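You operate a simulated robot arm through the tools that you are given. There is no shell and no other tool. Be economical: measure what you need, move in short steps, check, and stop when the job is done.

You are at the controls of a simulated robot arm. One attempt, no reset.

TASK
Swish the stained yellow cloth clean in the sanitiser tub.
Fine: cloth back on the drying rack; then one shot from the pump on the SANI jar, and the white lid on the tub.

Only the result counts: the job must be done as asked and must still hold three seconds after the hand-in. Knocking over, shifting, dropping, spilling or breaking anything else fails it. Lids that push on must go on centred and level and be pressed home; caps that screw on are set level and turned clockwise until they are tight. Flat cloth is picked up by pressing the open fingertips on it (5 to 10 N) and closing them slowly along it; thin cloth reads only 2 to 8 mm in the jaws.

THE ROBOT
A 7-joint arm with a two-finger gripper, on a carriage that runs on a rail from [-1.502, 0.014] to [0.278, -0.003] (x, y) and turns from -138 to 195 degrees about z. Base frame: it is fixed where the carriage stands at the start and does not move with it; the origin is on the floor, on the carriage's upright axis, x ahead of it, y to its left, z up. Readings come in m, degrees, newtons and seconds.
With the tool pointing down near the work surface it reaches from about 0.36 to 0.78 m from the robot's upright axis, wherever it stands. Its first joint turns from -166.0 to 166.0 degrees. Places, roughly: blue dosing pump [0.2, 0.6, 1.1]; bottom of the sanitiser tub [0.5, 0.6, 0.9]; rim of the sanitiser tub [0.5, 0.6, 1]; sanitiser tub [0.5, 0.6, 0.9]; top of the drying rack [0.9, 0.6, 0.9]; yellow cloth (11x7x4 cm) [0.8, 0.5, 0.9]. Payload 2.45 kg.
The TCP is the grasp point, 0.023 m short of the fingertips. In the tool frame z runs along the fingers and y along their closing line. Largest opening 0.072 m; the body of the gripper starts 0.04 m behind the TCP.
Orientation is told as [roll, pitch, yaw] about the base's x, y, z axes, in that order, counted from this pose: with the fingers straight down and closing along the base's y, the tool's x points along the base's -x, its y along +y and its z along -z.

THE INTERFACE
- The arm moves only by the tool servo_tool. Its argument "motion" is one flat list of numbers, 7 for each row, row after row: the shift along the tool's x, y, z in m, then the turn, a rotation vector about the tool's x, y, z in degrees, then the opening, from 0 (shut) to 1 (fully open). In form: [tx, ty, tz, rx, ry, rz, grip, tx, ty, tz, rx, ry, rz, grip, ...]. A call has 1 to 12 rows; each row shifts and turns the commanded pose from where the row before left it, along the tool's axes as they then stand. Each row takes 0.2 s and may step no farther than 0.05 m and 8.6 degrees from the row before; otherwise, or with a gripper value out of range, the whole call is refused. A pose out of reach is approached as far as the arm can. The call stops where the force on the tool passes 40 N (or 10 N more than at its start, if that is more) or the arm is blocked; 0.2 s more then pass. Each finger travels about 0.072 m/s and halts on what it meets, pressing with about 29 N; the grip force reading is that of the motor and also rises with nothing between the fingers. The clock runs only during rows and for 0.2 s after the last one: add rows that do not move to give the fingers time. The reply holds the time, the measured pose of the TCP, the force on the tool along the base axes, the opening and the grip force, in the units named above and with some noise, with the torque about the TCP (base axes, N m) and any sound that the robot's microphone picked up, and new pictures: "show" is both (left out), scene, wrist or none.
- Cameras (640 x 400 px; columns grow to the right, rows downward): "scene" is now at [-0.0154, 0.248, 1.5154]; the picture's right is [0.81, -0.59, 0.00], its down [-0.44, -0.60, -0.67] and it looks along [0.40, 0.54, -0.74] (base axes); focal length 214 px, centre (320, 200). "wrist" rides on the gripper at [0.077, 0.017, -0.066] in the tool frame; the picture's right is [-0.22, 0.98, 0.00], its down [-0.56, -0.12, -0.82] and it looks along [-0.80, -0.18, 0.57] (tool axes); focal length 234 px, centre (320, 200). There is no depth. A picture from a camera that has moved, and an enlarged one, comes with that camera's place and axes in the base frame and with its lens.
- move_column(by): slides the trunk up (or, below 0, down) by that many m; the arm and the scene camera ride with it, the base frame stays. It gives what a move gives, with no picture.
- steer(legs): drives the robot by 1 to 6 legs, each [ahead, left, turn to the left] in m, m and degrees, along the robot's own axes; the way and the turn of a leg run together, so that a leg with both is an arc; at most 1.5 m and 180 degrees a leg. The arm and the cameras ride along, it lands a little off, and it stops where it bumps. It keeps to its track: a leg is cut to what the track allows. It gives what a move gives, and a new picture of the scene camera.
- aim_head(pan, tilt): turns the head with the scene camera to pan (to the left, within 155 degrees either way) and tilt (down, from -29 to 69), counted from straight ahead of the robot. It gives what a move gives, and a new picture of the scene camera.
- enlarge(camera, box): a new picture of the part [left, top, right, bottom] of that camera's present view, enlarged. No time passes.
- close_job(): hands the job in; it is judged then, once.

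Work in short steps. Places have to be worked out from the pictures, the camera data and where the tool is seen: move nearer, look again, correct. Check each grasp and each placing, and mend what went wrong. You have 120 turns and 260 pictures in all, those below and enlarged ones among them. Open the gripper and draw the arm clear of the work before you hand the job in, unless the task says otherwise; then end with one line.

The tools are called as a command line: name --argument value ..., lists and objects as JSON in quotes. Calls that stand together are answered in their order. servo_tool: Moves the arm, as the interface text tells. Its arguments: {"type":"object","properties":{"motion":{"type":"array","items":{"type":"number"}},"show":{"type":"string","enum":["both","scene","wrist","none"]}},"required":["motion"]} The other tools are called the same way: move_column (by) slides the trunk up or down; steer (legs) drives the base; aim_head (pan, tilt) turns the head that bears the scene camera; enlarge (camera, box) takes an enlarged picture of a part of a camera's view; close_job () hands the job in.

At the start:

```text
clock: 0.0
tcp_pos: [0.1061, 0.3113, 1.3944]
ee_rot: [0.1, 0.0, 0.0]
contact_force: [-0.5, 0.6, 0.0]
torque: [-0.01, 0.0, -0.02]
finger_gap: 0.0722
gripper_force: 0.1
trunk travel left (down, up): [-0.525, 0.065]
robot x, y, heading: [-0.004, 0.0014, -0.2]
head pan, tilt: [53.8, 47.8]
```

scene: 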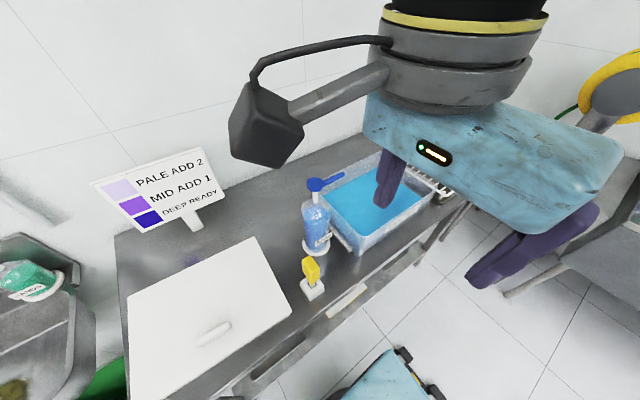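
wrist: 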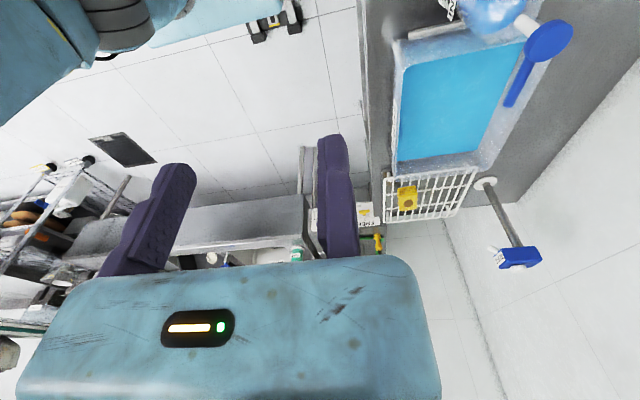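

The pictures show the tub, a pump bottle, the rack with the yellow cloth and a big white panel that may be the lid. I'll enlarge these to read the labels and see the details.

enlarge --camera "scene" --box '[220, 140, 480, 302]'

enlarge --camera "wrist" --box '[340, 0, 600, 280]'

enlarge --camera "scene" --box '[0, 140, 320, 400]'

```text
2.46 times, centred on (350, 221) of scene
camera zoom: at [-0.0154, 0.248, 1.5154], right [0.81, -0.59, 0.0], down [-0.44, -0.6, -0.67], along [0.4, 0.54, -0.74], focal length 528 px, centre (246, 148)
```

zoom: 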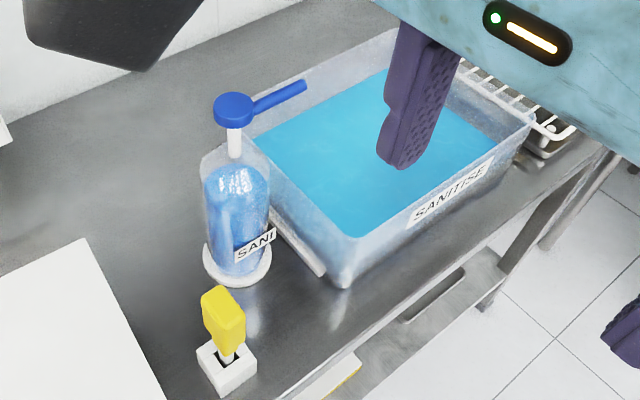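

```text
1.43 times, centred on (470, 140) of wrist
camera zoom: at [0.0271, 0.3294, 1.461], right [0.22, 0.98, 0.0], down [0.56, -0.12, 0.82], along [0.8, -0.18, -0.57], focal length 334 px, centre (106, 286)
```

zoom: 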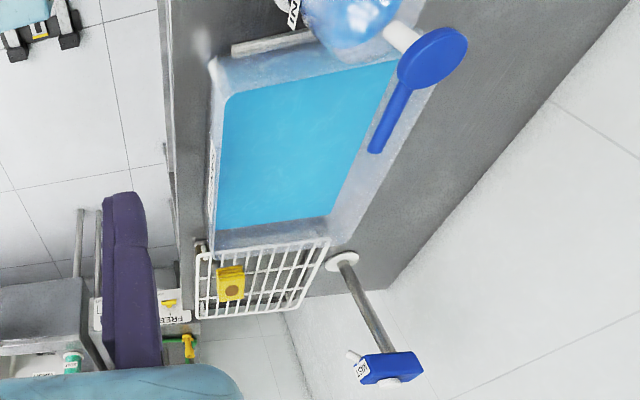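

```text
1.54 times, centred on (160, 270) of scene
camera zoom: at [-0.0154, 0.248, 1.5154], right [0.81, -0.59, 0.0], down [-0.44, -0.6, -0.67], along [0.4, 0.54, -0.74], focal length 330 px, centre (566, 92)
```

zoom: 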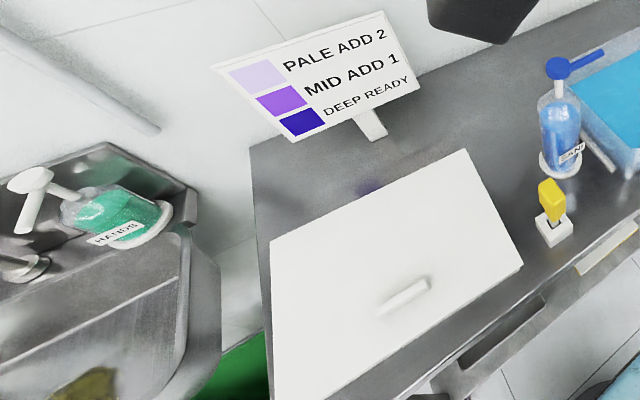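

The SANI jar is the blue pump bottle beside the tub. The lid is the white panel with a bar handle lying on the left of the bench, and the cloth hangs on the rack at the right end. I'll drive along the rail to bring the rack within reach and look from there.

steer --legs '[[0.27, 0, 0]]'

aim_head --pan 30 --tilt 50

```text
clock: 2.0
tcp_pos: [0.3796, 0.3078, 1.395]
ee_rot: [0.0, 0.0, -0.2]
contact_force: [-0.6, -0.1, 0.9]
torque: [0.0, 0.01, -0.01]
finger_gap: 0.0719
gripper_force: 0.1
trunk travel left (down, up): [-0.525, 0.065]
robot x, y, heading: [0.2727, -0.003, -0.3]
head pan, tilt: [53.8, 47.8]
camera scene: at [0.2587, 0.2455, 1.5154], right [0.81, -0.59, 0.0], down [-0.44, -0.6, -0.67], along [0.4, 0.54, -0.74], focal length 214 px, centre (320, 200)
```

scene: 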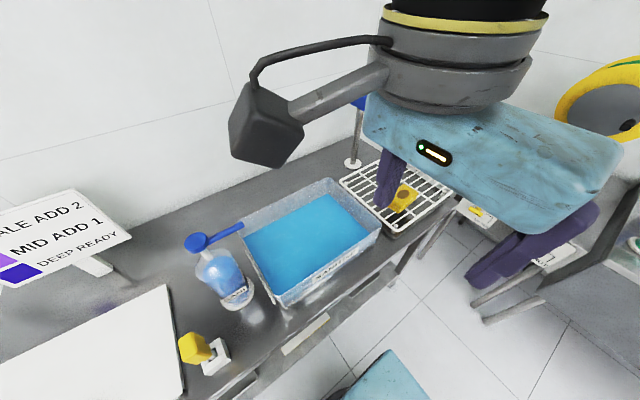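

```text
clock: 2.9
tcp_pos: [0.38, 0.3085, 1.3949]
ee_rot: [0.0, 0.1, -0.1]
contact_force: [0.7, -0.1, -0.1]
torque: [0.0, 0.03, -0.03]
finger_gap: 0.0719
gripper_force: 0.0
trunk travel left (down, up): [-0.525, 0.065]
robot x, y, heading: [0.2761, -0.0024, 0.2]
head pan, tilt: [30.0, 50.0]
camera scene: at [0.2786, 0.2203, 1.5125], right [0.5, -0.87, 0.0], down [-0.66, -0.38, -0.64], along [0.56, 0.32, -0.77], focal length 214 px, centre (320, 200)
```

scene: 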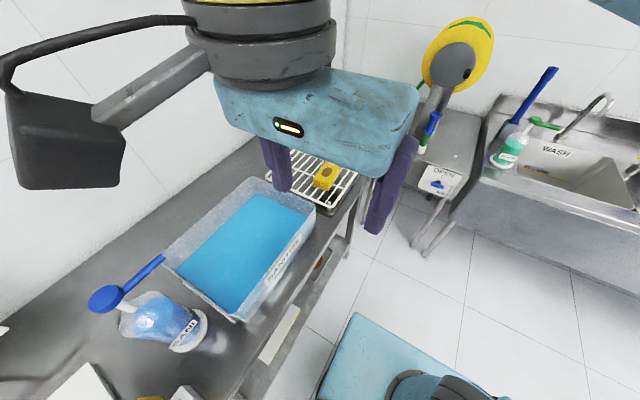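

The cloth is visible between the fingers. I'll move the arm towards it at a safe height so the wrist camera gets a close view.

servo_tool --motion '[-0.03, 0.015, 0.01, 0, 0, 0, 1, -0.03, 0.015, 0.01, 0, 0, 0, 1, -0.03, 0.015, 0.01, 0, 0, 0, 1, -0.03, 0.015, 0.01, 0, 0, 0, 1, -0.03, 0.015, 0.01, 0, 0, 0, 1, -0.03, 0.015, 0.01, 0, 0, 0, 1, -0.03, 0.015, 0.01, 0, 0, 0, 1, -0.03, 0.015, 0.01, 0, 0, 0, 1, -0.03, 0.015, 0.01, 0, 0, 0, 1, -0.03, 0.015, 0.01, 0, 0, 0, 1, -0.03, 0.015, 0.01, 0, 0, 0, 1]'

```text
clock: 5.2
tcp_pos: [0.6975, 0.4665, 1.2908]
ee_rot: [0.2, -0.3, -0.2]
contact_force: [-1.1, -1.9, 1.2]
torque: [0.01, -0.07, -0.03]
finger_gap: 0.0717
gripper_force: 0.0
out of reach, approached as far as the arm can: row 11
trunk travel left (down, up): [-0.525, 0.065]
robot x, y, heading: [0.2756, -0.0029, -0.0]
head pan, tilt: [30.0, 50.0]
camera scene: at [0.2758, 0.2177, 1.513], right [0.5, -0.87, 0.0], down [-0.66, -0.38, -0.64], along [0.56, 0.32, -0.76], focal length 214 px, centre (320, 200)
camera wrist: at [0.6191, 0.4838, 1.3564], right [0.22, 0.98, 0.01], down [0.56, -0.13, 0.82], along [0.8, -0.18, -0.57], focal length 234 px, centre (320, 200)
```

scene: 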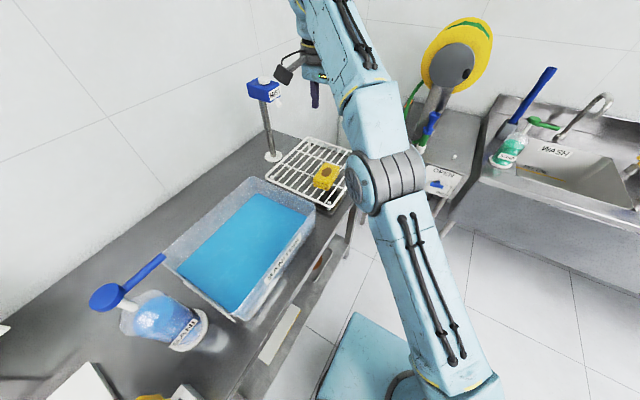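
wrist: 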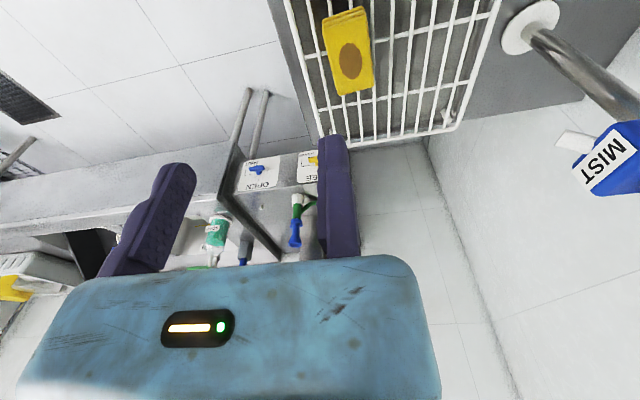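

Taking the cloth top to be near z 0.93, the ray puts it at about (0.80, 0.49). I'll enlarge both views to see its shape.

enlarge --camera "wrist" --box '[270, 0, 470, 140]'

enlarge --camera "scene" --box '[250, 110, 380, 220]'

```text
2.86 times, centred on (370, 70) of wrist
camera zoom: at [0.6191, 0.4838, 1.3564], right [0.22, 0.98, 0.01], down [0.56, -0.13, 0.82], along [0.8, -0.18, -0.57], focal length 669 px, centre (177, 571)
```

zoom: 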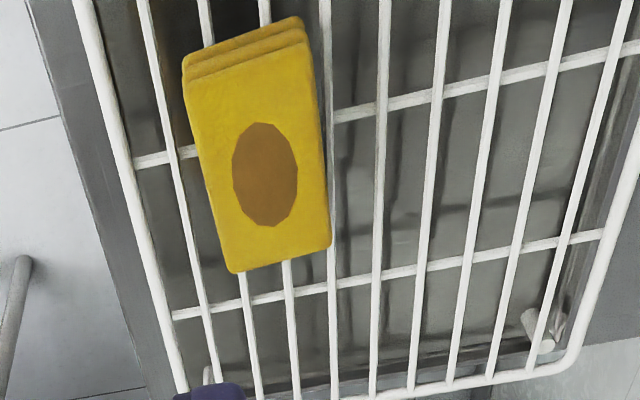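

```text
3.64 times, centred on (315, 165) of scene
camera zoom: at [0.2758, 0.2177, 1.513], right [0.5, -0.87, 0.0], down [-0.66, -0.38, -0.64], along [0.56, 0.32, -0.76], focal length 780 px, centre (338, 327)
```

zoom: 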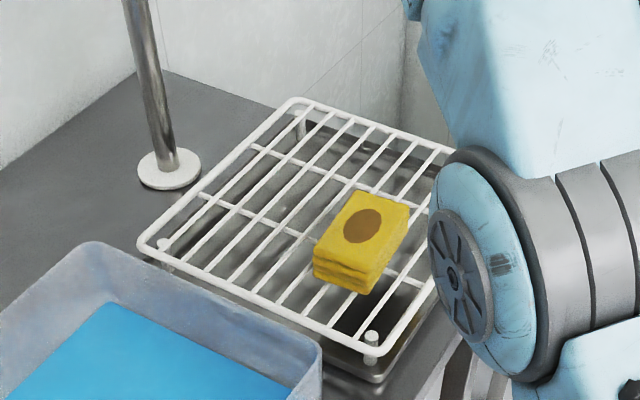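

The cloth is a folded stack about 65 mm wide and 110 mm long, yawed roughly +4°, with its centre near (0.81, 0.494) and its top at z≈0.945. That fits between the open fingers. I'll come down and across to just above it with the same yaw.

servo_tool --motion '[0, 0, 0.04, 0, 0, 0, 1, 0, 0, 0.04, 0, 0, -2, 1, -0.02, 0.005, 0.04, 0, 0, -2, 1, -0.03, 0.005, 0.04, 0, 0, 0, 1, -0.02, 0.005, 0.02, 0, 0, 0, 1, -0.02, 0.005, 0.02, 0, 0, 0, 1, 0, 0, 0, 0, 0, 0, 1, 0, 0, 0, 0, 0, 0, 1]'

```text
refused: row 4 steps farther than a row can; nothing moved
```

servo_tool --motion '[0, 0, 0.04, 0, 0, 0, 1, 0, 0, 0.04, 0, 0, -2, 1, -0.02, 0.005, 0.04, 0, 0, -2, 1, -0.025, 0.005, 0.04, 0, 0, 0, 1, -0.025, 0.005, 0.02, 0, 0, 0, 1, -0.02, 0.005, 0.02, 0, 0, 0, 1, 0, 0, 0, 0, 0, 0, 1, 0, 0, 0, 0, 0, 0, 1]'

```text
clock: 7.0
tcp_pos: [0.7872, 0.4936, 1.0865]
ee_rot: [0.0, 0.0, 3.8]
contact_force: [-0.4, 0.7, -0.4]
torque: [0.05, 0.03, 0.0]
finger_gap: 0.0719
gripper_force: 0.0
trunk travel left (down, up): [-0.525, 0.065]
robot x, y, heading: [0.2714, 0.0012, 0.0]
head pan, tilt: [30.0, 50.0]
camera scene: at [0.2785, 0.2201, 1.5125], right [0.5, -0.87, 0.0], down [-0.66, -0.38, -0.64], along [0.56, 0.32, -0.77], focal length 214 px, centre (320, 200)
camera wrist: at [0.7077, 0.5055, 1.1532], right [0.15, 0.99, 0.0], down [0.57, -0.09, 0.82], along [0.81, -0.12, -0.57], focal length 234 px, centre (320, 200)
```

scene: 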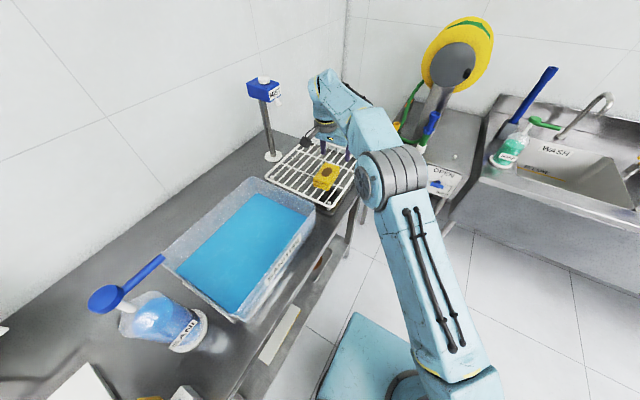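
wrist: 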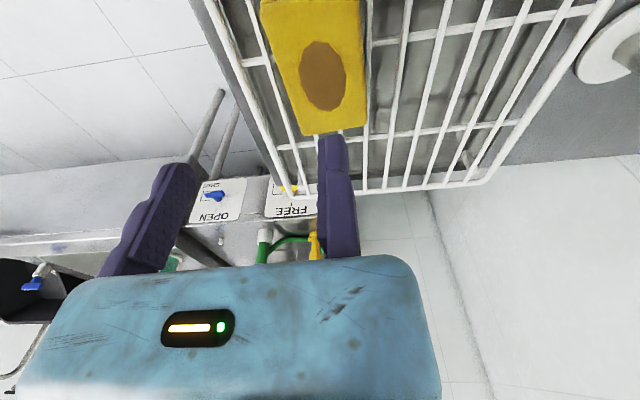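

This view confirms the cloth centre at about (0.81, 0.493), with the top at z≈0.948. I'll lower to just above it, check the finger clearance on both sides, and then descend.

servo_tool --motion '[-0.014, -0.001, 0.03, 0, 0, 0, 1, -0.014, -0.001, 0.03, 0, 0, 0, 1, 0, 0, 0.03, 0, 0, 0, 1, 0, 0, 0.01, 0, 0, 0, 1, 0, 0, 0, 0, 0, 0, 1]'

enlarge --camera "scene" --box '[250, 110, 380, 220]'

```text
clock: 8.2
tcp_pos: [0.8153, 0.494, 0.9927]
ee_rot: [0.4, -0.3, 4.0]
contact_force: [6.0, 8.4, 31.4]
torque: [0.29, -0.06, -0.06]
finger_gap: 0.0718
gripper_force: 0.1
trunk travel left (down, up): [-0.525, 0.065]
robot x, y, heading: [0.2756, -0.0035, -0.1]
head pan, tilt: [30.0, 50.0]
camera scene: at [0.2772, 0.2192, 1.5132], right [0.5, -0.87, 0.0], down [-0.66, -0.38, -0.64], along [0.56, 0.32, -0.77], focal length 214 px, centre (320, 200)
camera wrist: at [0.7358, 0.5059, 1.0583], right [0.15, 0.99, 0.01], down [0.56, -0.09, 0.82], along [0.81, -0.12, -0.57], focal length 234 px, centre (320, 200)
```

scene: 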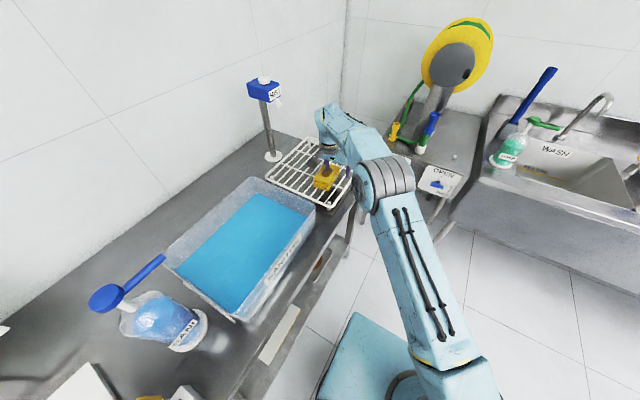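
wrist: 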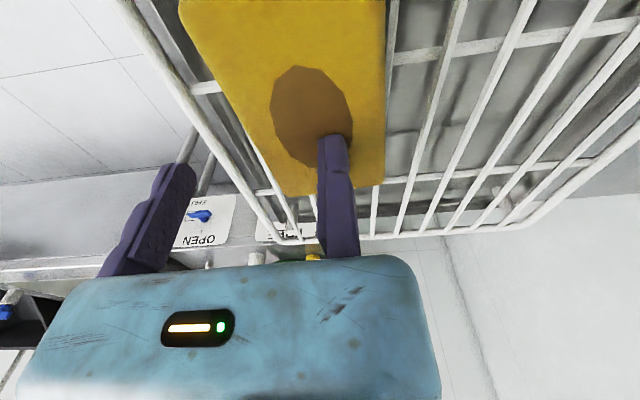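

```text
3.64 times, centred on (315, 165) of scene
camera zoom: at [0.2772, 0.2192, 1.5132], right [0.5, -0.87, 0.0], down [-0.66, -0.38, -0.64], along [0.56, 0.32, -0.77], focal length 780 px, centre (338, 327)
```

zoom: 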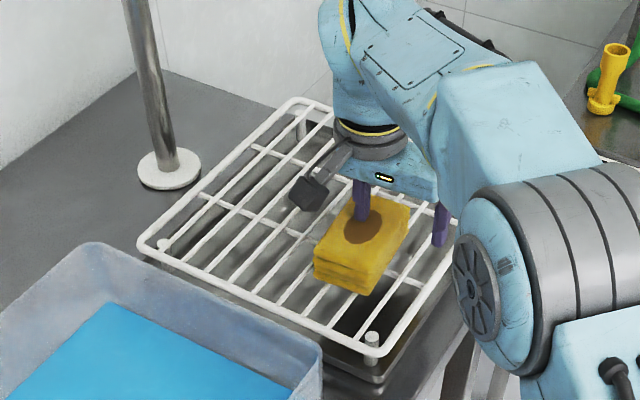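

The force reading, the torque and both pictures all show the +y finger sitting on the middle of the cloth. So the real finger pair is about 37 mm to -y of the reported TCP. I'll lift, shift +y by 37 mm and look again.

servo_tool --motion '[0, 0, -0.03, 0, 0, 0, 1, 0, 0.018, 0, 0, 0, 0, 1, 0, 0.019, 0, 0, 0, 0, 1, 0, 0, 0, 0, 0, 0, 1]'

enlarge --camera "scene" --box '[250, 110, 380, 220]'

```text
clock: 9.2
tcp_pos: [0.8138, 0.5293, 1.0177]
ee_rot: [0.0, 0.0, 3.9]
contact_force: [0.0, -0.2, -0.1]
torque: [0.0, 0.03, -0.02]
finger_gap: 0.0721
gripper_force: 0.1
trunk travel left (down, up): [-0.525, 0.065]
robot x, y, heading: [0.273, -0.0037, 0.1]
head pan, tilt: [30.0, 50.0]
camera scene: at [0.2787, 0.2206, 1.5124], right [0.5, -0.87, 0.0], down [-0.66, -0.38, -0.64], along [0.56, 0.32, -0.77], focal length 214 px, centre (320, 200)
camera wrist: at [0.7336, 0.5417, 1.084], right [0.15, 0.99, 0.0], down [0.57, -0.09, 0.82], along [0.81, -0.12, -0.57], focal length 234 px, centre (320, 200)
```

scene: 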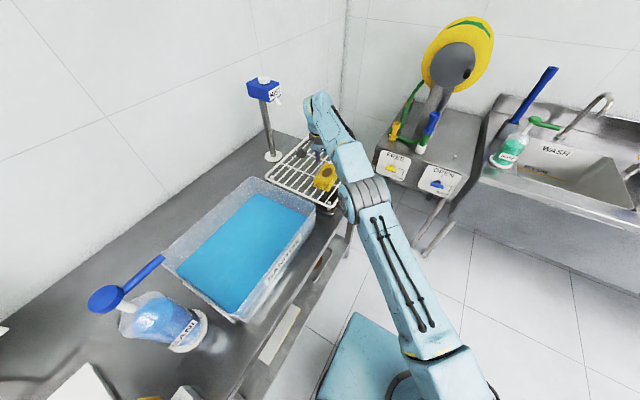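
wrist: 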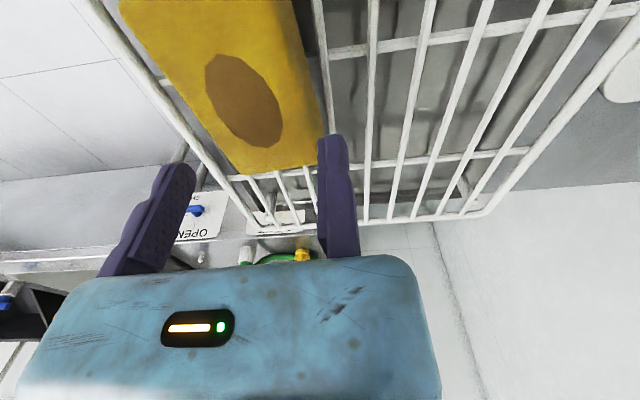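

```text
3.64 times, centred on (315, 165) of scene
camera zoom: at [0.2787, 0.2206, 1.5124], right [0.5, -0.87, 0.0], down [-0.66, -0.38, -0.64], along [0.56, 0.32, -0.77], focal length 780 px, centre (338, 327)
```

zoom: 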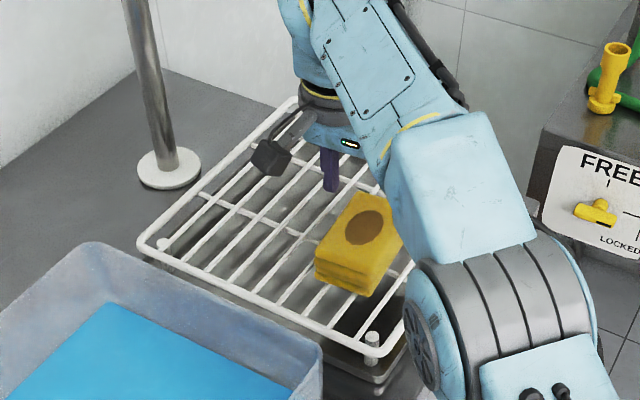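

Projecting both fingertips into the wrist view puts their centre at y≈0.494, and the cloth centre is also about 0.494, with roughly 2 mm of slack each side. I'll turn 1° to match its yaw and descend around it slowly.

servo_tool --motion '[0, 0, 0.01, 0, 0, 1, 1, 0, 0, 0.01, 0, 0, 0, 1, 0, 0, 0.008, 0, 0, 0, 1, 0, 0, 0.008, 0, 0, 0, 1, 0, 0, 0.008, 0, 0, 0, 1, 0, 0, 0.006, 0, 0, 0, 1, 0, 0, 0, 0, 0, 0, 1]'

enlarge --camera "scene" --box '[250, 110, 380, 220]'

```text
clock: 10.8
tcp_pos: [0.813, 0.5295, 0.9663]
ee_rot: [0.0, 0.0, 2.8]
contact_force: [0.3, 0.2, -0.5]
torque: [0.0, 0.02, 0.0]
finger_gap: 0.0722
gripper_force: 0.1
trunk travel left (down, up): [-0.525, 0.065]
robot x, y, heading: [0.2738, -0.0054, -0.1]
head pan, tilt: [30.0, 50.0]
camera scene: at [0.2786, 0.2202, 1.5125], right [0.5, -0.87, 0.0], down [-0.66, -0.38, -0.64], along [0.56, 0.32, -0.77], focal length 214 px, centre (320, 200)
camera wrist: at [0.7343, 0.5432, 1.0334], right [0.17, 0.99, 0.0], down [0.57, -0.1, 0.82], along [0.81, -0.14, -0.57], focal length 234 px, centre (320, 200)
```

scene: 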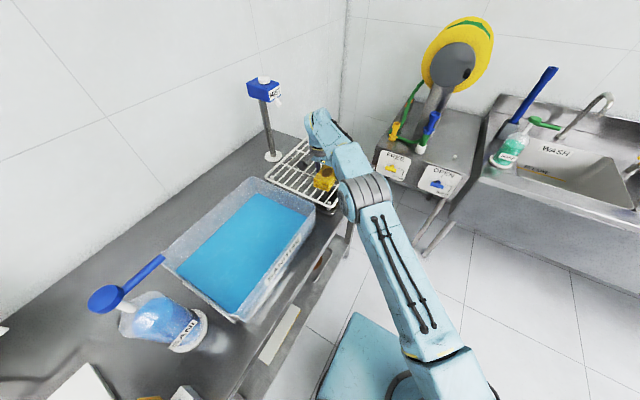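
wrist: 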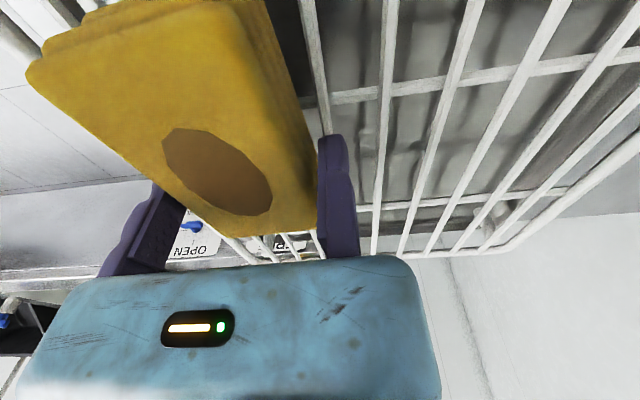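

```text
3.64 times, centred on (315, 165) of scene
camera zoom: at [0.2786, 0.2202, 1.5125], right [0.5, -0.87, 0.0], down [-0.66, -0.38, -0.64], along [0.56, 0.32, -0.77], focal length 780 px, centre (338, 327)
```

zoom: 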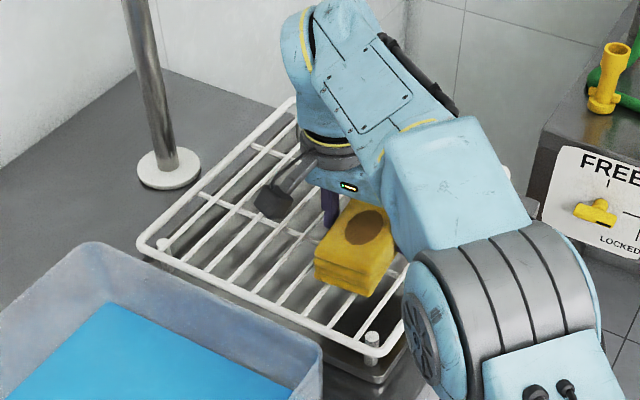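

The fingers straddle the cloth with no contact force. I'll close slowly.

servo_tool --motion '[0, 0, 0, 0, 0, 0, 0.9, 0, 0, 0, 0, 0, 0, 0.8, 0, 0, 0, 0, 0, 0, 0.7, 0, 0, 0, 0, 0, 0, 0.6, 0, 0, 0, 0, 0, 0, 0.5, 0, 0, 0, 0, 0, 0, 0.4, 0, 0, 0, 0, 0, 0, 0.3, 0, 0, 0, 0, 0, 0, 0.2, 0, 0, 0, 0, 0, 0, 0.2]' --show "wrist"

enlarge --camera "scene" --box '[250, 110, 380, 220]'

```text
clock: 12.8
tcp_pos: [0.814, 0.528, 0.9678]
ee_rot: [0.1, -0.1, 2.9]
contact_force: [-0.6, -0.6, 0.1]
torque: [0.03, 0.0, 0.01]
finger_gap: 0.0639
gripper_force: 29.4
trunk travel left (down, up): [-0.525, 0.065]
robot x, y, heading: [0.2734, -0.0025, -0.0]
head pan, tilt: [30.0, 50.0]
camera wrist: at [0.7344, 0.5431, 1.0334], right [0.17, 0.99, 0.0], down [0.57, -0.1, 0.82], along [0.81, -0.14, -0.57], focal length 234 px, centre (320, 200)
```

wrist: 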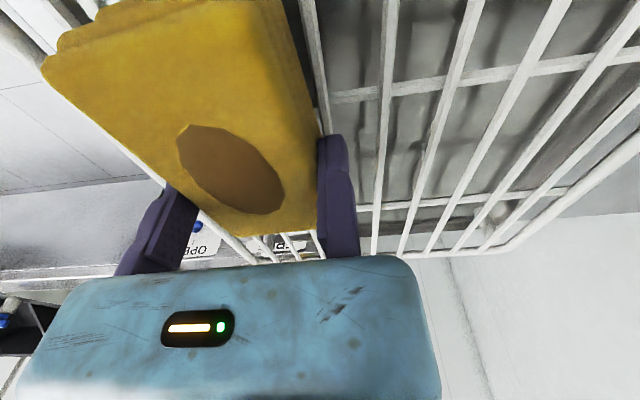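

```text
3.64 times, centred on (315, 165) of scene
camera zoom: at [0.2786, 0.2202, 1.5125], right [0.5, -0.87, 0.0], down [-0.66, -0.38, -0.64], along [0.56, 0.32, -0.77], focal length 780 px, centre (338, 327)
```

zoom: 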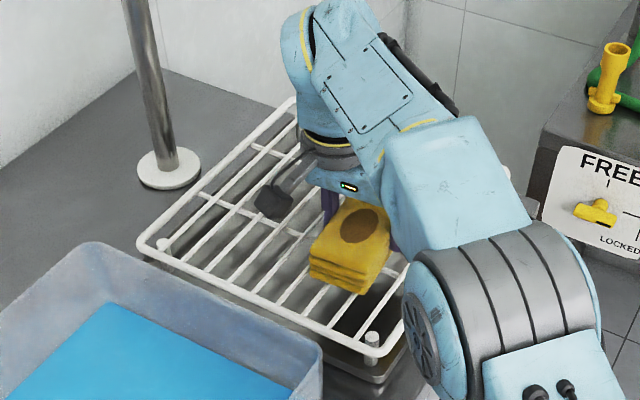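

The cloth is held at 64 mm and 29 N. Only the -y finger moved, so the +y finger is fixed at the TCP. I'll lift and check the hold.

servo_tool --motion '[0, 0, -0.02, 0, 0, 0, 0.2, 0, 0, -0.03, 0, 0, 0, 0.2, 0, 0, -0.04, 0, 0, 0, 0.2, 0, 0, -0.04, 0, 0, 0, 0.2, 0, 0, 0, 0, 0, 0, 0.2]'

aim_head --pan 50 --tilt 55

```text
clock: 14.1
tcp_pos: [0.7835, 0.533, 1.0825]
ee_rot: [0.0, 0.0, 2.9]
contact_force: [-0.1, -0.4, -0.4]
torque: [-0.01, -0.01, 0.03]
finger_gap: 0.0638
gripper_force: 28.7
out of reach, approached as far as the arm can: row 3, 4
trunk travel left (down, up): [-0.525, 0.065]
robot x, y, heading: [0.2725, -0.0018, -0.3]
head pan, tilt: [30.0, 50.0]
camera scene: at [0.2785, 0.2204, 1.5125], right [0.5, -0.87, 0.0], down [-0.66, -0.38, -0.64], along [0.56, 0.32, -0.77], focal length 214 px, centre (320, 200)
camera wrist: at [0.705, 0.5471, 1.1476], right [0.17, 0.99, 0.0], down [0.57, -0.1, 0.82], along [0.81, -0.14, -0.57], focal length 234 px, centre (320, 200)
```

scene: 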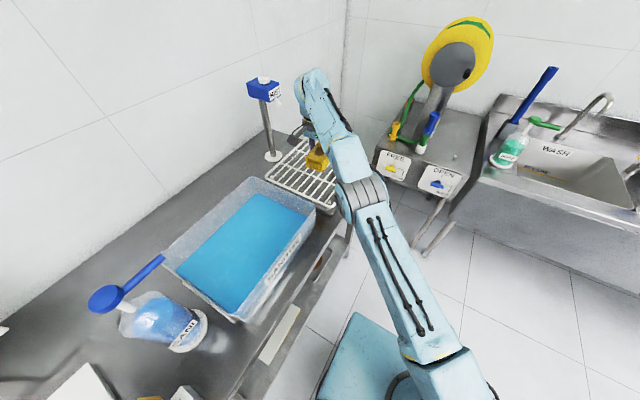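
wrist: 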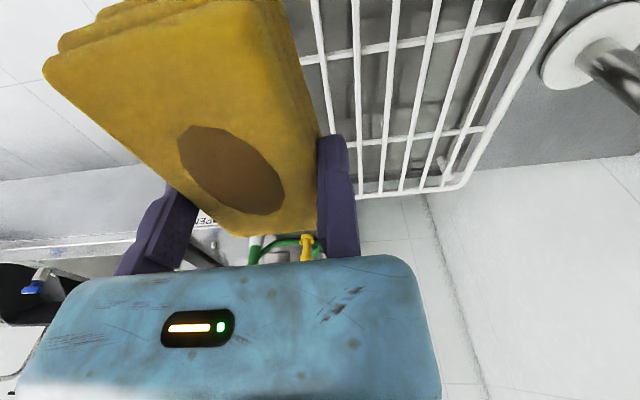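

```text
clock: 14.9
tcp_pos: [0.7846, 0.5344, 1.0802]
ee_rot: [0.0, 0.0, 2.9]
contact_force: [0.0, 0.0, -1.0]
torque: [0.01, -0.01, 0.01]
finger_gap: 0.064
gripper_force: 28.8
trunk travel left (down, up): [-0.525, 0.065]
robot x, y, heading: [0.2745, -0.004, 0.1]
head pan, tilt: [50.0, 55.0]
camera scene: at [0.2583, 0.237, 1.506], right [0.76, -0.64, 0.0], down [-0.53, -0.63, -0.57], along [0.37, 0.44, -0.82], focal length 214 px, centre (320, 200)
```

scene: 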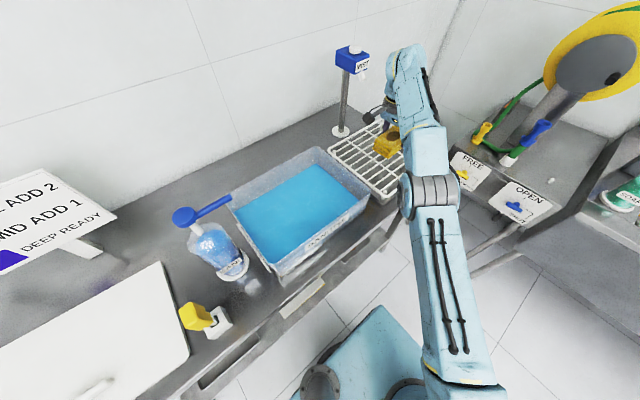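

The cloth is held well in the air. I'll enlarge the tub view to measure its rim.

enlarge --camera "scene" --box '[160, 130, 400, 290]'

```text
2.50 times, centred on (280, 210) of scene
camera zoom: at [0.2583, 0.237, 1.506], right [0.76, -0.64, 0.0], down [-0.53, -0.63, -0.57], along [0.37, 0.44, -0.82], focal length 536 px, centre (420, 175)
```

zoom: 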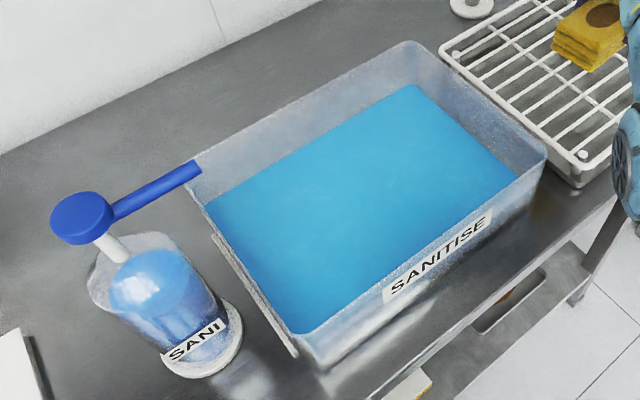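

The rim works out to x 0.28–0.62 and y 0.43–0.68, so its centre is near (0.447, 0.555). I'll carry the cloth above the tub centre while rising to clear the rim.

servo_tool --motion '[0.03, 0, -0.03, 0, 0, 0, 0.2, 0.03, 0, -0.03, 0, 0, 0, 0.2, 0.04, 0.01, -0.01, 0, 0, 1, 0.2, 0.04, 0.01, 0, 0, 0, 1, 0.2, 0.04, 0.01, 0, 0, 0, 1, 0.2, 0.04, 0.01, 0, 0, 0, 0, 0.2, 0.04, 0.01, 0, 0, 0, 0, 0.2, 0.04, 0.01, 0, 0, 0, 0, 0.2, 0.03, 0.005, 0, 0, 0, 0, 0.2, 0, 0, 0, 0, 0, 0, 0.2]'

```text
clock: 17.1
tcp_pos: [0.4815, 0.6396, 1.1772]
ee_rot: [-0.1, 0.0, -0.1]
contact_force: [0.2, -0.1, -0.3]
torque: [0.05, -0.01, -0.04]
finger_gap: 0.0642
gripper_force: 29.1
out of reach, approached as far as the arm can: row 1, 2, 3, 4, 5, 6, 7, 9
trunk travel left (down, up): [-0.525, 0.065]
robot x, y, heading: [0.2747, 0.0007, 0.1]
head pan, tilt: [50.0, 55.0]
camera scene: at [0.2581, 0.2371, 1.506], right [0.77, -0.64, 0.0], down [-0.53, -0.63, -0.57], along [0.37, 0.44, -0.82], focal length 214 px, centre (320, 200)
camera wrist: at [0.403, 0.6577, 1.2435], right [0.22, 0.98, 0.0], down [0.56, -0.13, 0.82], along [0.8, -0.18, -0.57], focal length 234 px, centre (320, 200)
```

scene: 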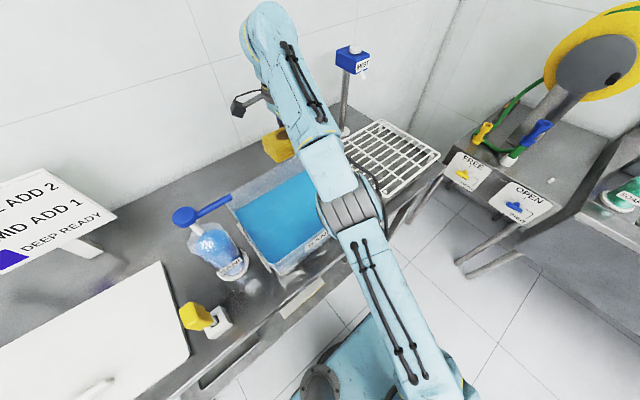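
wrist: 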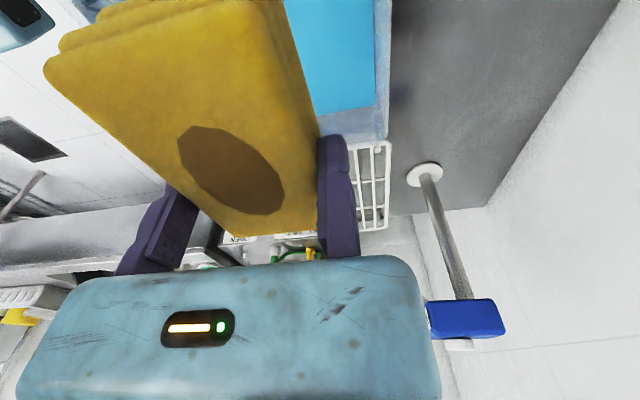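

The cloth is now above the back of the tub. I'll shift it to the tub centre and lower to just above the rim.

servo_tool --motion '[0.015, -0.026, 0.02, 0, 0, 0, 0.2, 0.015, -0.027, 0.03, 0, 0, 0, 0.2, 0, 0, 0.03, 0, 0, 0, 0.2, 0, 0, 0.02, 0, 0, 0, 0.2, 0, 0, 0, 0, 0, 0, 0.2]'

enlarge --camera "scene" --box '[160, 130, 400, 290]'

```text
clock: 18.3
tcp_pos: [0.4662, 0.6696, 1.1157]
ee_rot: [-0.1, -0.1, -0.2]
contact_force: [-0.1, 0.2, 0.0]
torque: [0.0, 0.03, 0.05]
finger_gap: 0.0639
gripper_force: 29.5
out of reach, approached as far as the arm can: row 1, 2, 3, 4
trunk travel left (down, up): [-0.525, 0.065]
robot x, y, heading: [0.2763, -0.0031, -0.1]
head pan, tilt: [50.0, 55.0]
camera scene: at [0.2583, 0.2372, 1.506], right [0.77, -0.64, 0.0], down [-0.53, -0.63, -0.57], along [0.37, 0.44, -0.82], focal length 214 px, centre (320, 200)
camera wrist: at [0.3883, 0.6875, 1.1822], right [0.22, 0.98, 0.0], down [0.56, -0.12, 0.82], along [0.8, -0.18, -0.57], focal length 234 px, centre (320, 200)
```

scene: 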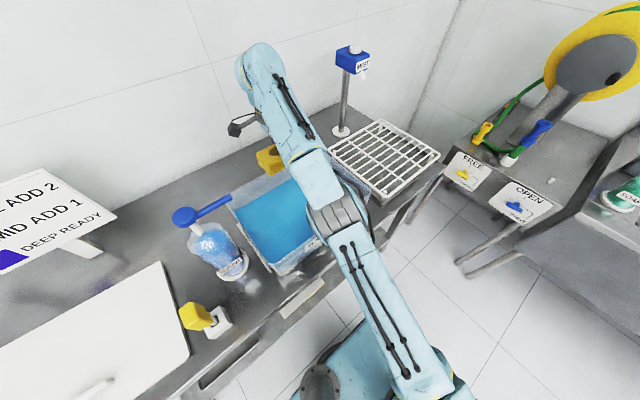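
wrist: 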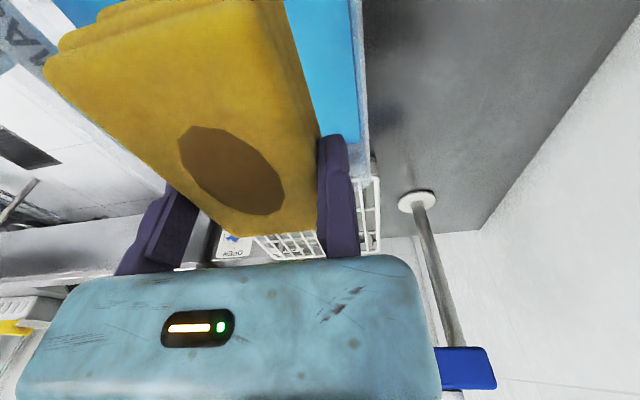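

```text
2.50 times, centred on (280, 210) of scene
camera zoom: at [0.2583, 0.2372, 1.506], right [0.77, -0.64, 0.0], down [-0.53, -0.63, -0.57], along [0.37, 0.44, -0.82], focal length 536 px, centre (420, 175)
```

zoom: 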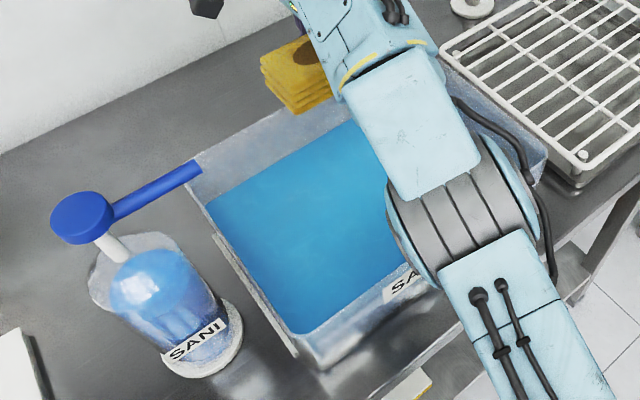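

The arm reports out of reach and drifted to +y. I'll send a hold row plus a small -y shift to see how the command responds.

servo_tool --motion '[0, 0, 0, 0, 0, 0, 0.2, 0, -0.03, 0, 0, 0, 0, 0.2, 0, 0, 0, 0, 0, 0, 0.2]' --show "none"

```text
clock: 19.1
tcp_pos: [0.4713, 0.6659, 1.1234]
ee_rot: [-0.1, 0.0, -0.1]
contact_force: [0.1, 0.1, -0.3]
torque: [0.02, -0.02, 0.04]
finger_gap: 0.064
gripper_force: 29.0
out of reach, approached as far as the arm can: row 2
trunk travel left (down, up): [-0.525, 0.065]
robot x, y, heading: [0.2747, -0.0015, -0.1]
head pan, tilt: [50.0, 55.0]
```

The arm seems stretched straight, so small inward commands have little effect. I'll command a larger inward motion, with some lift, to bend the elbow.

servo_tool --motion '[0, -0.04, 0, 0, 0, 0, 0.2, 0, -0.04, 0, 0, 0, 0, 0.2, 0, -0.04, 0, 0, 0, 0, 0.2, 0, 0, 0, 0, 0, 0, 0.2]' --show "scene"

```text
clock: 20.1
tcp_pos: [0.4927, 0.6431, 1.1631]
ee_rot: [-0.2, 0.0, -0.1]
contact_force: [-0.8, 0.7, -1.2]
torque: [0.02, 0.03, -0.01]
finger_gap: 0.0641
gripper_force: 28.9
out of reach, approached as far as the arm can: row 1, 2, 3
trunk travel left (down, up): [-0.525, 0.065]
robot x, y, heading: [0.2757, -0.0022, -0.5]
head pan, tilt: [50.0, 55.0]
camera scene: at [0.2583, 0.237, 1.506], right [0.77, -0.64, 0.0], down [-0.53, -0.63, -0.57], along [0.37, 0.44, -0.82], focal length 214 px, centre (320, 200)
```

scene: 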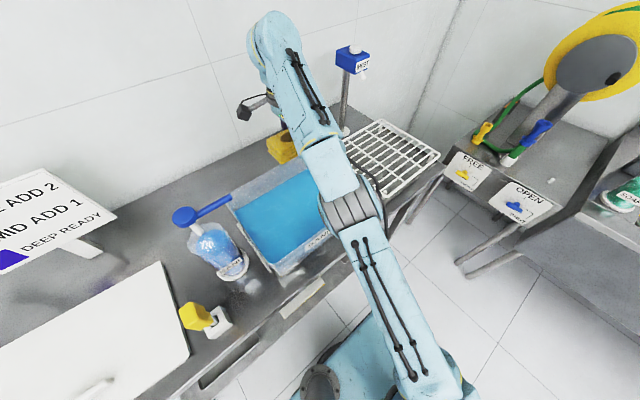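

Commands only slide the arm along its reach sphere. I'll push exactly radially inward towards the shoulder in small, growing steps so the elbow bends.

servo_tool --motion '[0.001, -0.003, 0.001, 0, 0, 0, 0.2, 0.001, -0.003, 0.001, 0, 0, 0, 0.2, 0.002, -0.006, 0.002, 0, 0, 0, 0.2, 0.003, -0.009, 0.003, 0, 0, 0, 0.2, 0.004, -0.012, 0.004, 0, 0, 0, 0.2, 0.006, -0.018, 0.005, 0, 0, 0, 0.2, 0, 0, 0, 0, 0, 0, 0.2]' --show "none"

```text
clock: 21.7
tcp_pos: [0.4897, 0.6416, 1.1675]
ee_rot: [-0.1, 0.0, -0.2]
contact_force: [-0.4, 0.1, -0.5]
torque: [0.03, 0.01, 0.02]
finger_gap: 0.0643
gripper_force: 28.9
out of reach, approached as far as the arm can: row 1, 2, 3, 4, 5, 6
trunk travel left (down, up): [-0.525, 0.065]
robot x, y, heading: [0.276, -0.0015, -0.0]
head pan, tilt: [50.0, 55.0]
```

Still stuck. A purely downward row freed it the first time, so I'll try that.

servo_tool --motion '[0, 0, 0.04, 0, 0, 0, 0.2, 0, 0, 0, 0, 0, 0, 0.2]' --show "none"

```text
clock: 22.3
tcp_pos: [0.4934, 0.6568, 1.1336]
ee_rot: [-0.1, 0.0, -0.2]
contact_force: [-0.1, -1.0, -1.0]
torque: [-0.01, -0.04, -0.01]
finger_gap: 0.0641
gripper_force: 28.7
out of reach, approached as far as the arm can: row 1
trunk travel left (down, up): [-0.525, 0.065]
robot x, y, heading: [0.2687, -0.0046, -0.2]
head pan, tilt: [50.0, 55.0]
```

Still sliding. I'll go up along the boundary, where there is plenty of free space, and try coming inward from up there.

servo_tool --motion '[0, -0.025, -0.04, 0, 0, 0, 0.2, 0, -0.025, -0.04, 0, 0, 0, 0.2, 0, -0.025, -0.04, 0, 0, 0, 0.2, 0, -0.03, -0.03, 0, 0, 0, 0.2, 0, -0.03, -0.03, 0, 0, 0, 0.2, 0, -0.03, -0.02, 0, 0, 0, 0.2, 0, 0, 0, 0, 0, 0, 0.2]' --show "scene"

```text
clock: 23.9
tcp_pos: [0.4973, 0.5008, 1.3409]
ee_rot: [0.1, 0.0, -0.1]
contact_force: [0.6, -0.8, -0.5]
torque: [0.02, -0.03, -0.01]
finger_gap: 0.064
gripper_force: 29.0
out of reach, approached as far as the arm can: row 1, 2
trunk travel left (down, up): [-0.525, 0.065]
robot x, y, heading: [0.2717, -0.005, -0.3]
head pan, tilt: [50.0, 55.0]
camera scene: at [0.2582, 0.2365, 1.506], right [0.77, -0.64, 0.0], down [-0.53, -0.63, -0.57], along [0.37, 0.44, -0.82], focal length 214 px, centre (320, 200)
```

scene: 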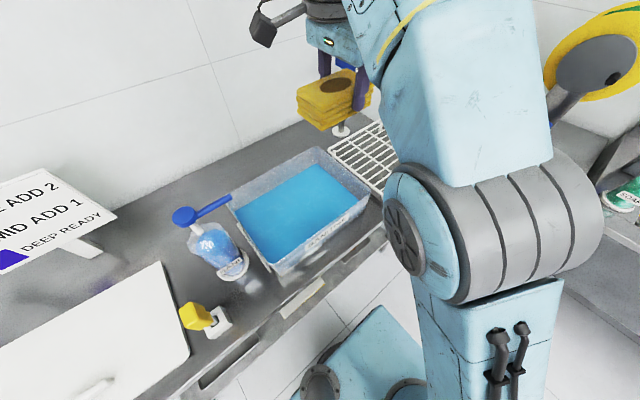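

That freed it and the elbow is bent. Now I'll go down on the inside of the boundary to above the tub centre.

servo_tool --motion '[0.005, 0, 0.04, 0, 0, 0, 0.2, 0.005, 0, 0.04, 0, 0, 0, 0.2, 0.005, 0.01, 0.04, 0, 0, 0, 0.2, 0.005, 0.01, 0.04, 0, 0, 0, 0.2, 0.01, 0.02, 0.03, 0, 0, 0, 0.2, 0.01, 0.02, 0.03, 0, 0, 0, 0.2, 0.005, 0.02, 0.03, 0, 0, 0, 0.2, 0, 0.005, 0.03, 0, 0, 0, 0.2, 0, 0, 0, 0, 0, 0, 0.2]'

enlarge --camera "scene" --box '[160, 130, 400, 290]'

```text
clock: 25.9
tcp_pos: [0.4485, 0.5847, 1.0625]
ee_rot: [0.0, 0.0, -0.1]
contact_force: [0.7, 0.5, 0.4]
torque: [0.0, 0.0, -0.01]
finger_gap: 0.0639
gripper_force: 29.3
trunk travel left (down, up): [-0.525, 0.065]
robot x, y, heading: [0.274, -0.0013, 0.1]
head pan, tilt: [50.0, 55.0]
camera scene: at [0.2583, 0.2373, 1.5059], right [0.77, -0.64, 0.0], down [-0.53, -0.63, -0.57], along [0.37, 0.44, -0.82], focal length 214 px, centre (320, 200)
camera wrist: at [0.3705, 0.6038, 1.127], right [0.22, 0.98, 0.0], down [0.56, -0.13, 0.82], along [0.8, -0.18, -0.57], focal length 234 px, centre (320, 200)
```

scene: 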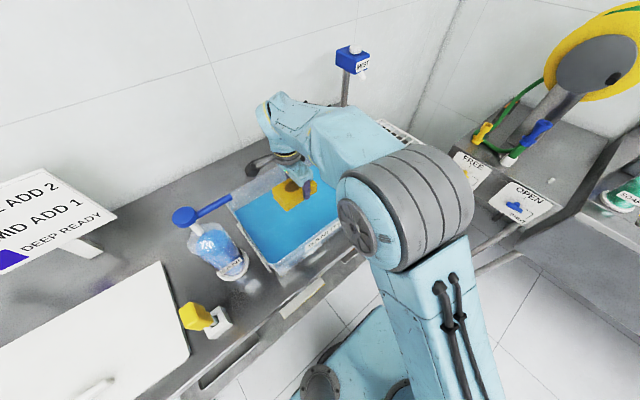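
wrist: 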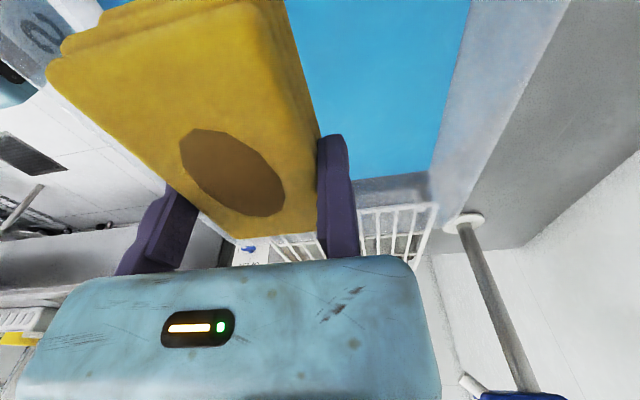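

```text
2.50 times, centred on (280, 210) of scene
camera zoom: at [0.2583, 0.2373, 1.5059], right [0.77, -0.64, 0.0], down [-0.53, -0.63, -0.57], along [0.37, 0.44, -0.82], focal length 536 px, centre (420, 175)
```

zoom: 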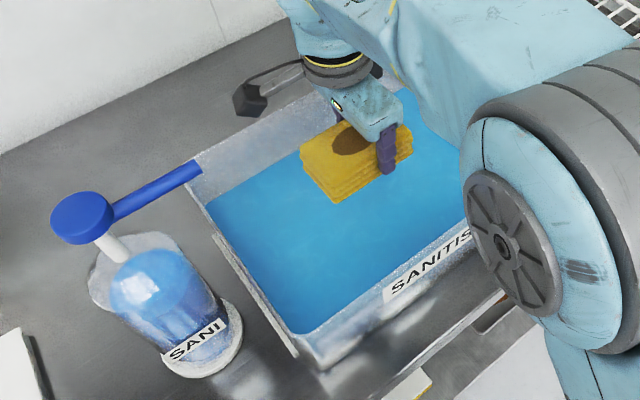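

The cloth is over the liquid and clear of every wall. I'll shift 2 cm to +x and lower it into the liquid.

servo_tool --motion '[-0.01, 0, 0.025, 0, 0, 0, 0.2, -0.01, 0, 0.025, 0, 0, 0, 0.2, 0, 0, 0.025, 0, 0, 0, 0.2, 0, 0, 0.02, 0, 0, 0, 0.2, 0, 0, 0, 0, 0, 0, 0.2]'

enlarge --camera "scene" --box '[160, 130, 400, 290]'

```text
clock: 27.1
tcp_pos: [0.4709, 0.5853, 0.965]
ee_rot: [0.1, 0.1, -0.1]
contact_force: [0.5, -0.9, -1.2]
torque: [-0.01, -0.01, 0.01]
finger_gap: 0.0642
gripper_force: 28.9
trunk travel left (down, up): [-0.525, 0.065]
robot x, y, heading: [0.273, -0.0013, 0.2]
head pan, tilt: [50.0, 55.0]
camera scene: at [0.2583, 0.2372, 1.5059], right [0.77, -0.64, 0.0], down [-0.53, -0.63, -0.57], along [0.37, 0.44, -0.82], focal length 214 px, centre (320, 200)
camera wrist: at [0.3929, 0.6035, 1.0306], right [0.22, 0.98, 0.0], down [0.56, -0.13, 0.82], along [0.8, -0.18, -0.57], focal length 234 px, centre (320, 200)
```

scene: 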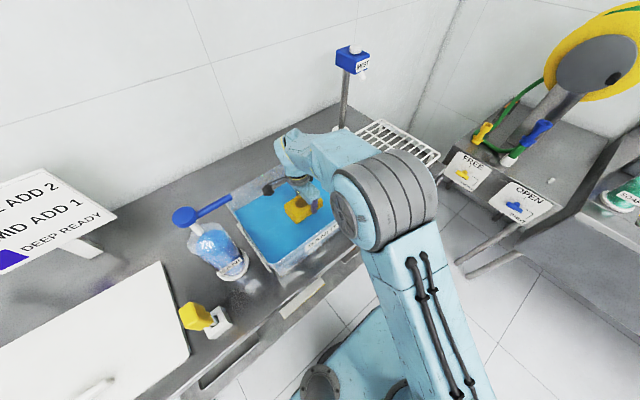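
wrist: 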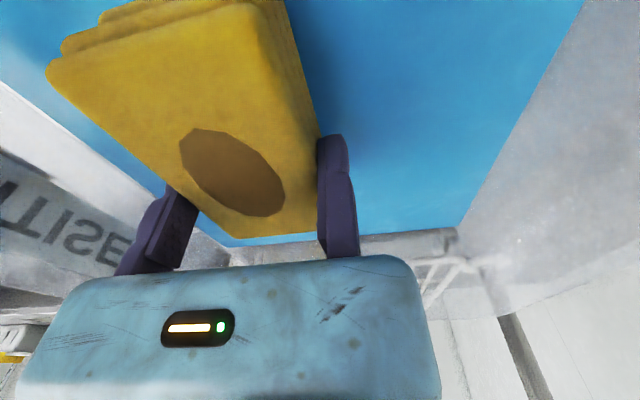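

```text
2.50 times, centred on (280, 210) of scene
camera zoom: at [0.2583, 0.2372, 1.5059], right [0.77, -0.64, 0.0], down [-0.53, -0.63, -0.57], along [0.37, 0.44, -0.82], focal length 536 px, centre (420, 175)
```

zoom: 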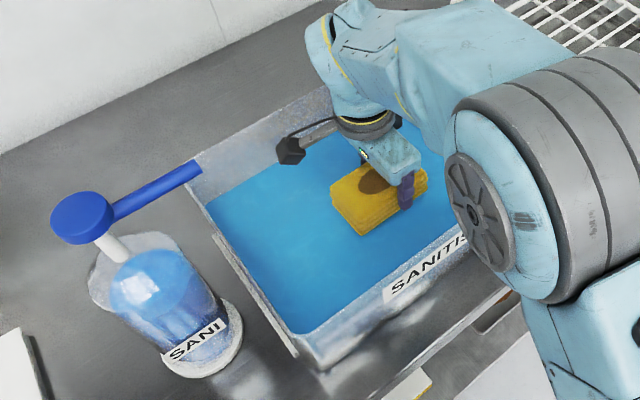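

The cloth is just at the liquid surface. I'll lower it further in small steps.

servo_tool --motion '[0, 0, 0.015, 0, 0, 0, 0.2, 0, 0, 0.015, 0, 0, 0, 0.2, 0, 0, 0, 0, 0, 0, 0.2]'

enlarge --camera "scene" --box '[160, 130, 400, 290]'

```text
clock: 27.9
tcp_pos: [0.4706, 0.5851, 0.9342]
ee_rot: [0.1, 0.0, -0.2]
contact_force: [0.9, -0.4, -1.1]
torque: [-0.02, -0.01, 0.01]
finger_gap: 0.064
gripper_force: 29.0
trunk travel left (down, up): [-0.525, 0.065]
robot x, y, heading: [0.2734, -0.0019, -0.2]
head pan, tilt: [50.0, 55.0]
camera scene: at [0.2583, 0.2371, 1.506], right [0.77, -0.64, 0.0], down [-0.53, -0.63, -0.57], along [0.37, 0.44, -0.82], focal length 214 px, centre (320, 200)
camera wrist: at [0.3923, 0.6033, 1.0006], right [0.22, 0.98, 0.0], down [0.56, -0.13, 0.82], along [0.8, -0.18, -0.57], focal length 234 px, centre (320, 200)
```

scene: 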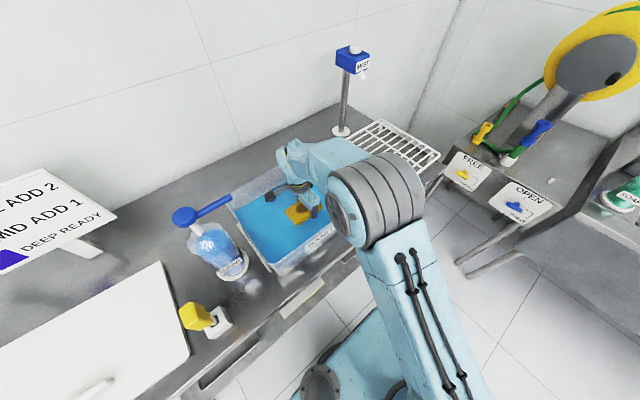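
wrist: 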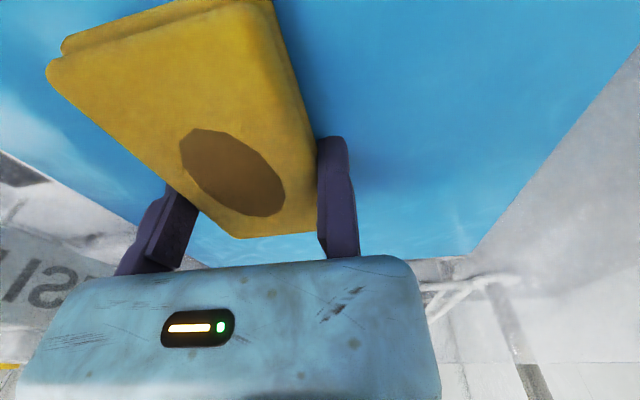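

```text
2.50 times, centred on (280, 210) of scene
camera zoom: at [0.2583, 0.2371, 1.506], right [0.77, -0.64, 0.0], down [-0.53, -0.63, -0.57], along [0.37, 0.44, -0.82], focal length 536 px, centre (420, 175)
```

zoom: 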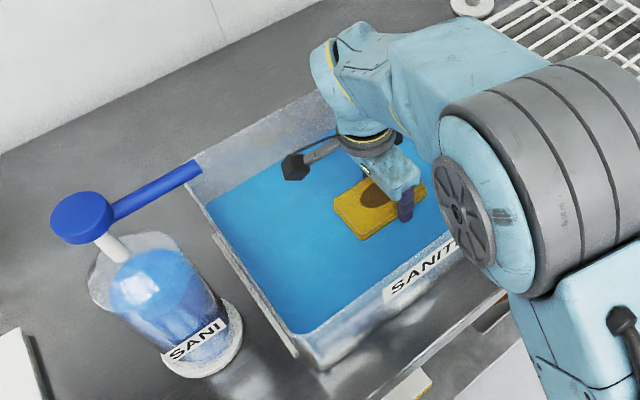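

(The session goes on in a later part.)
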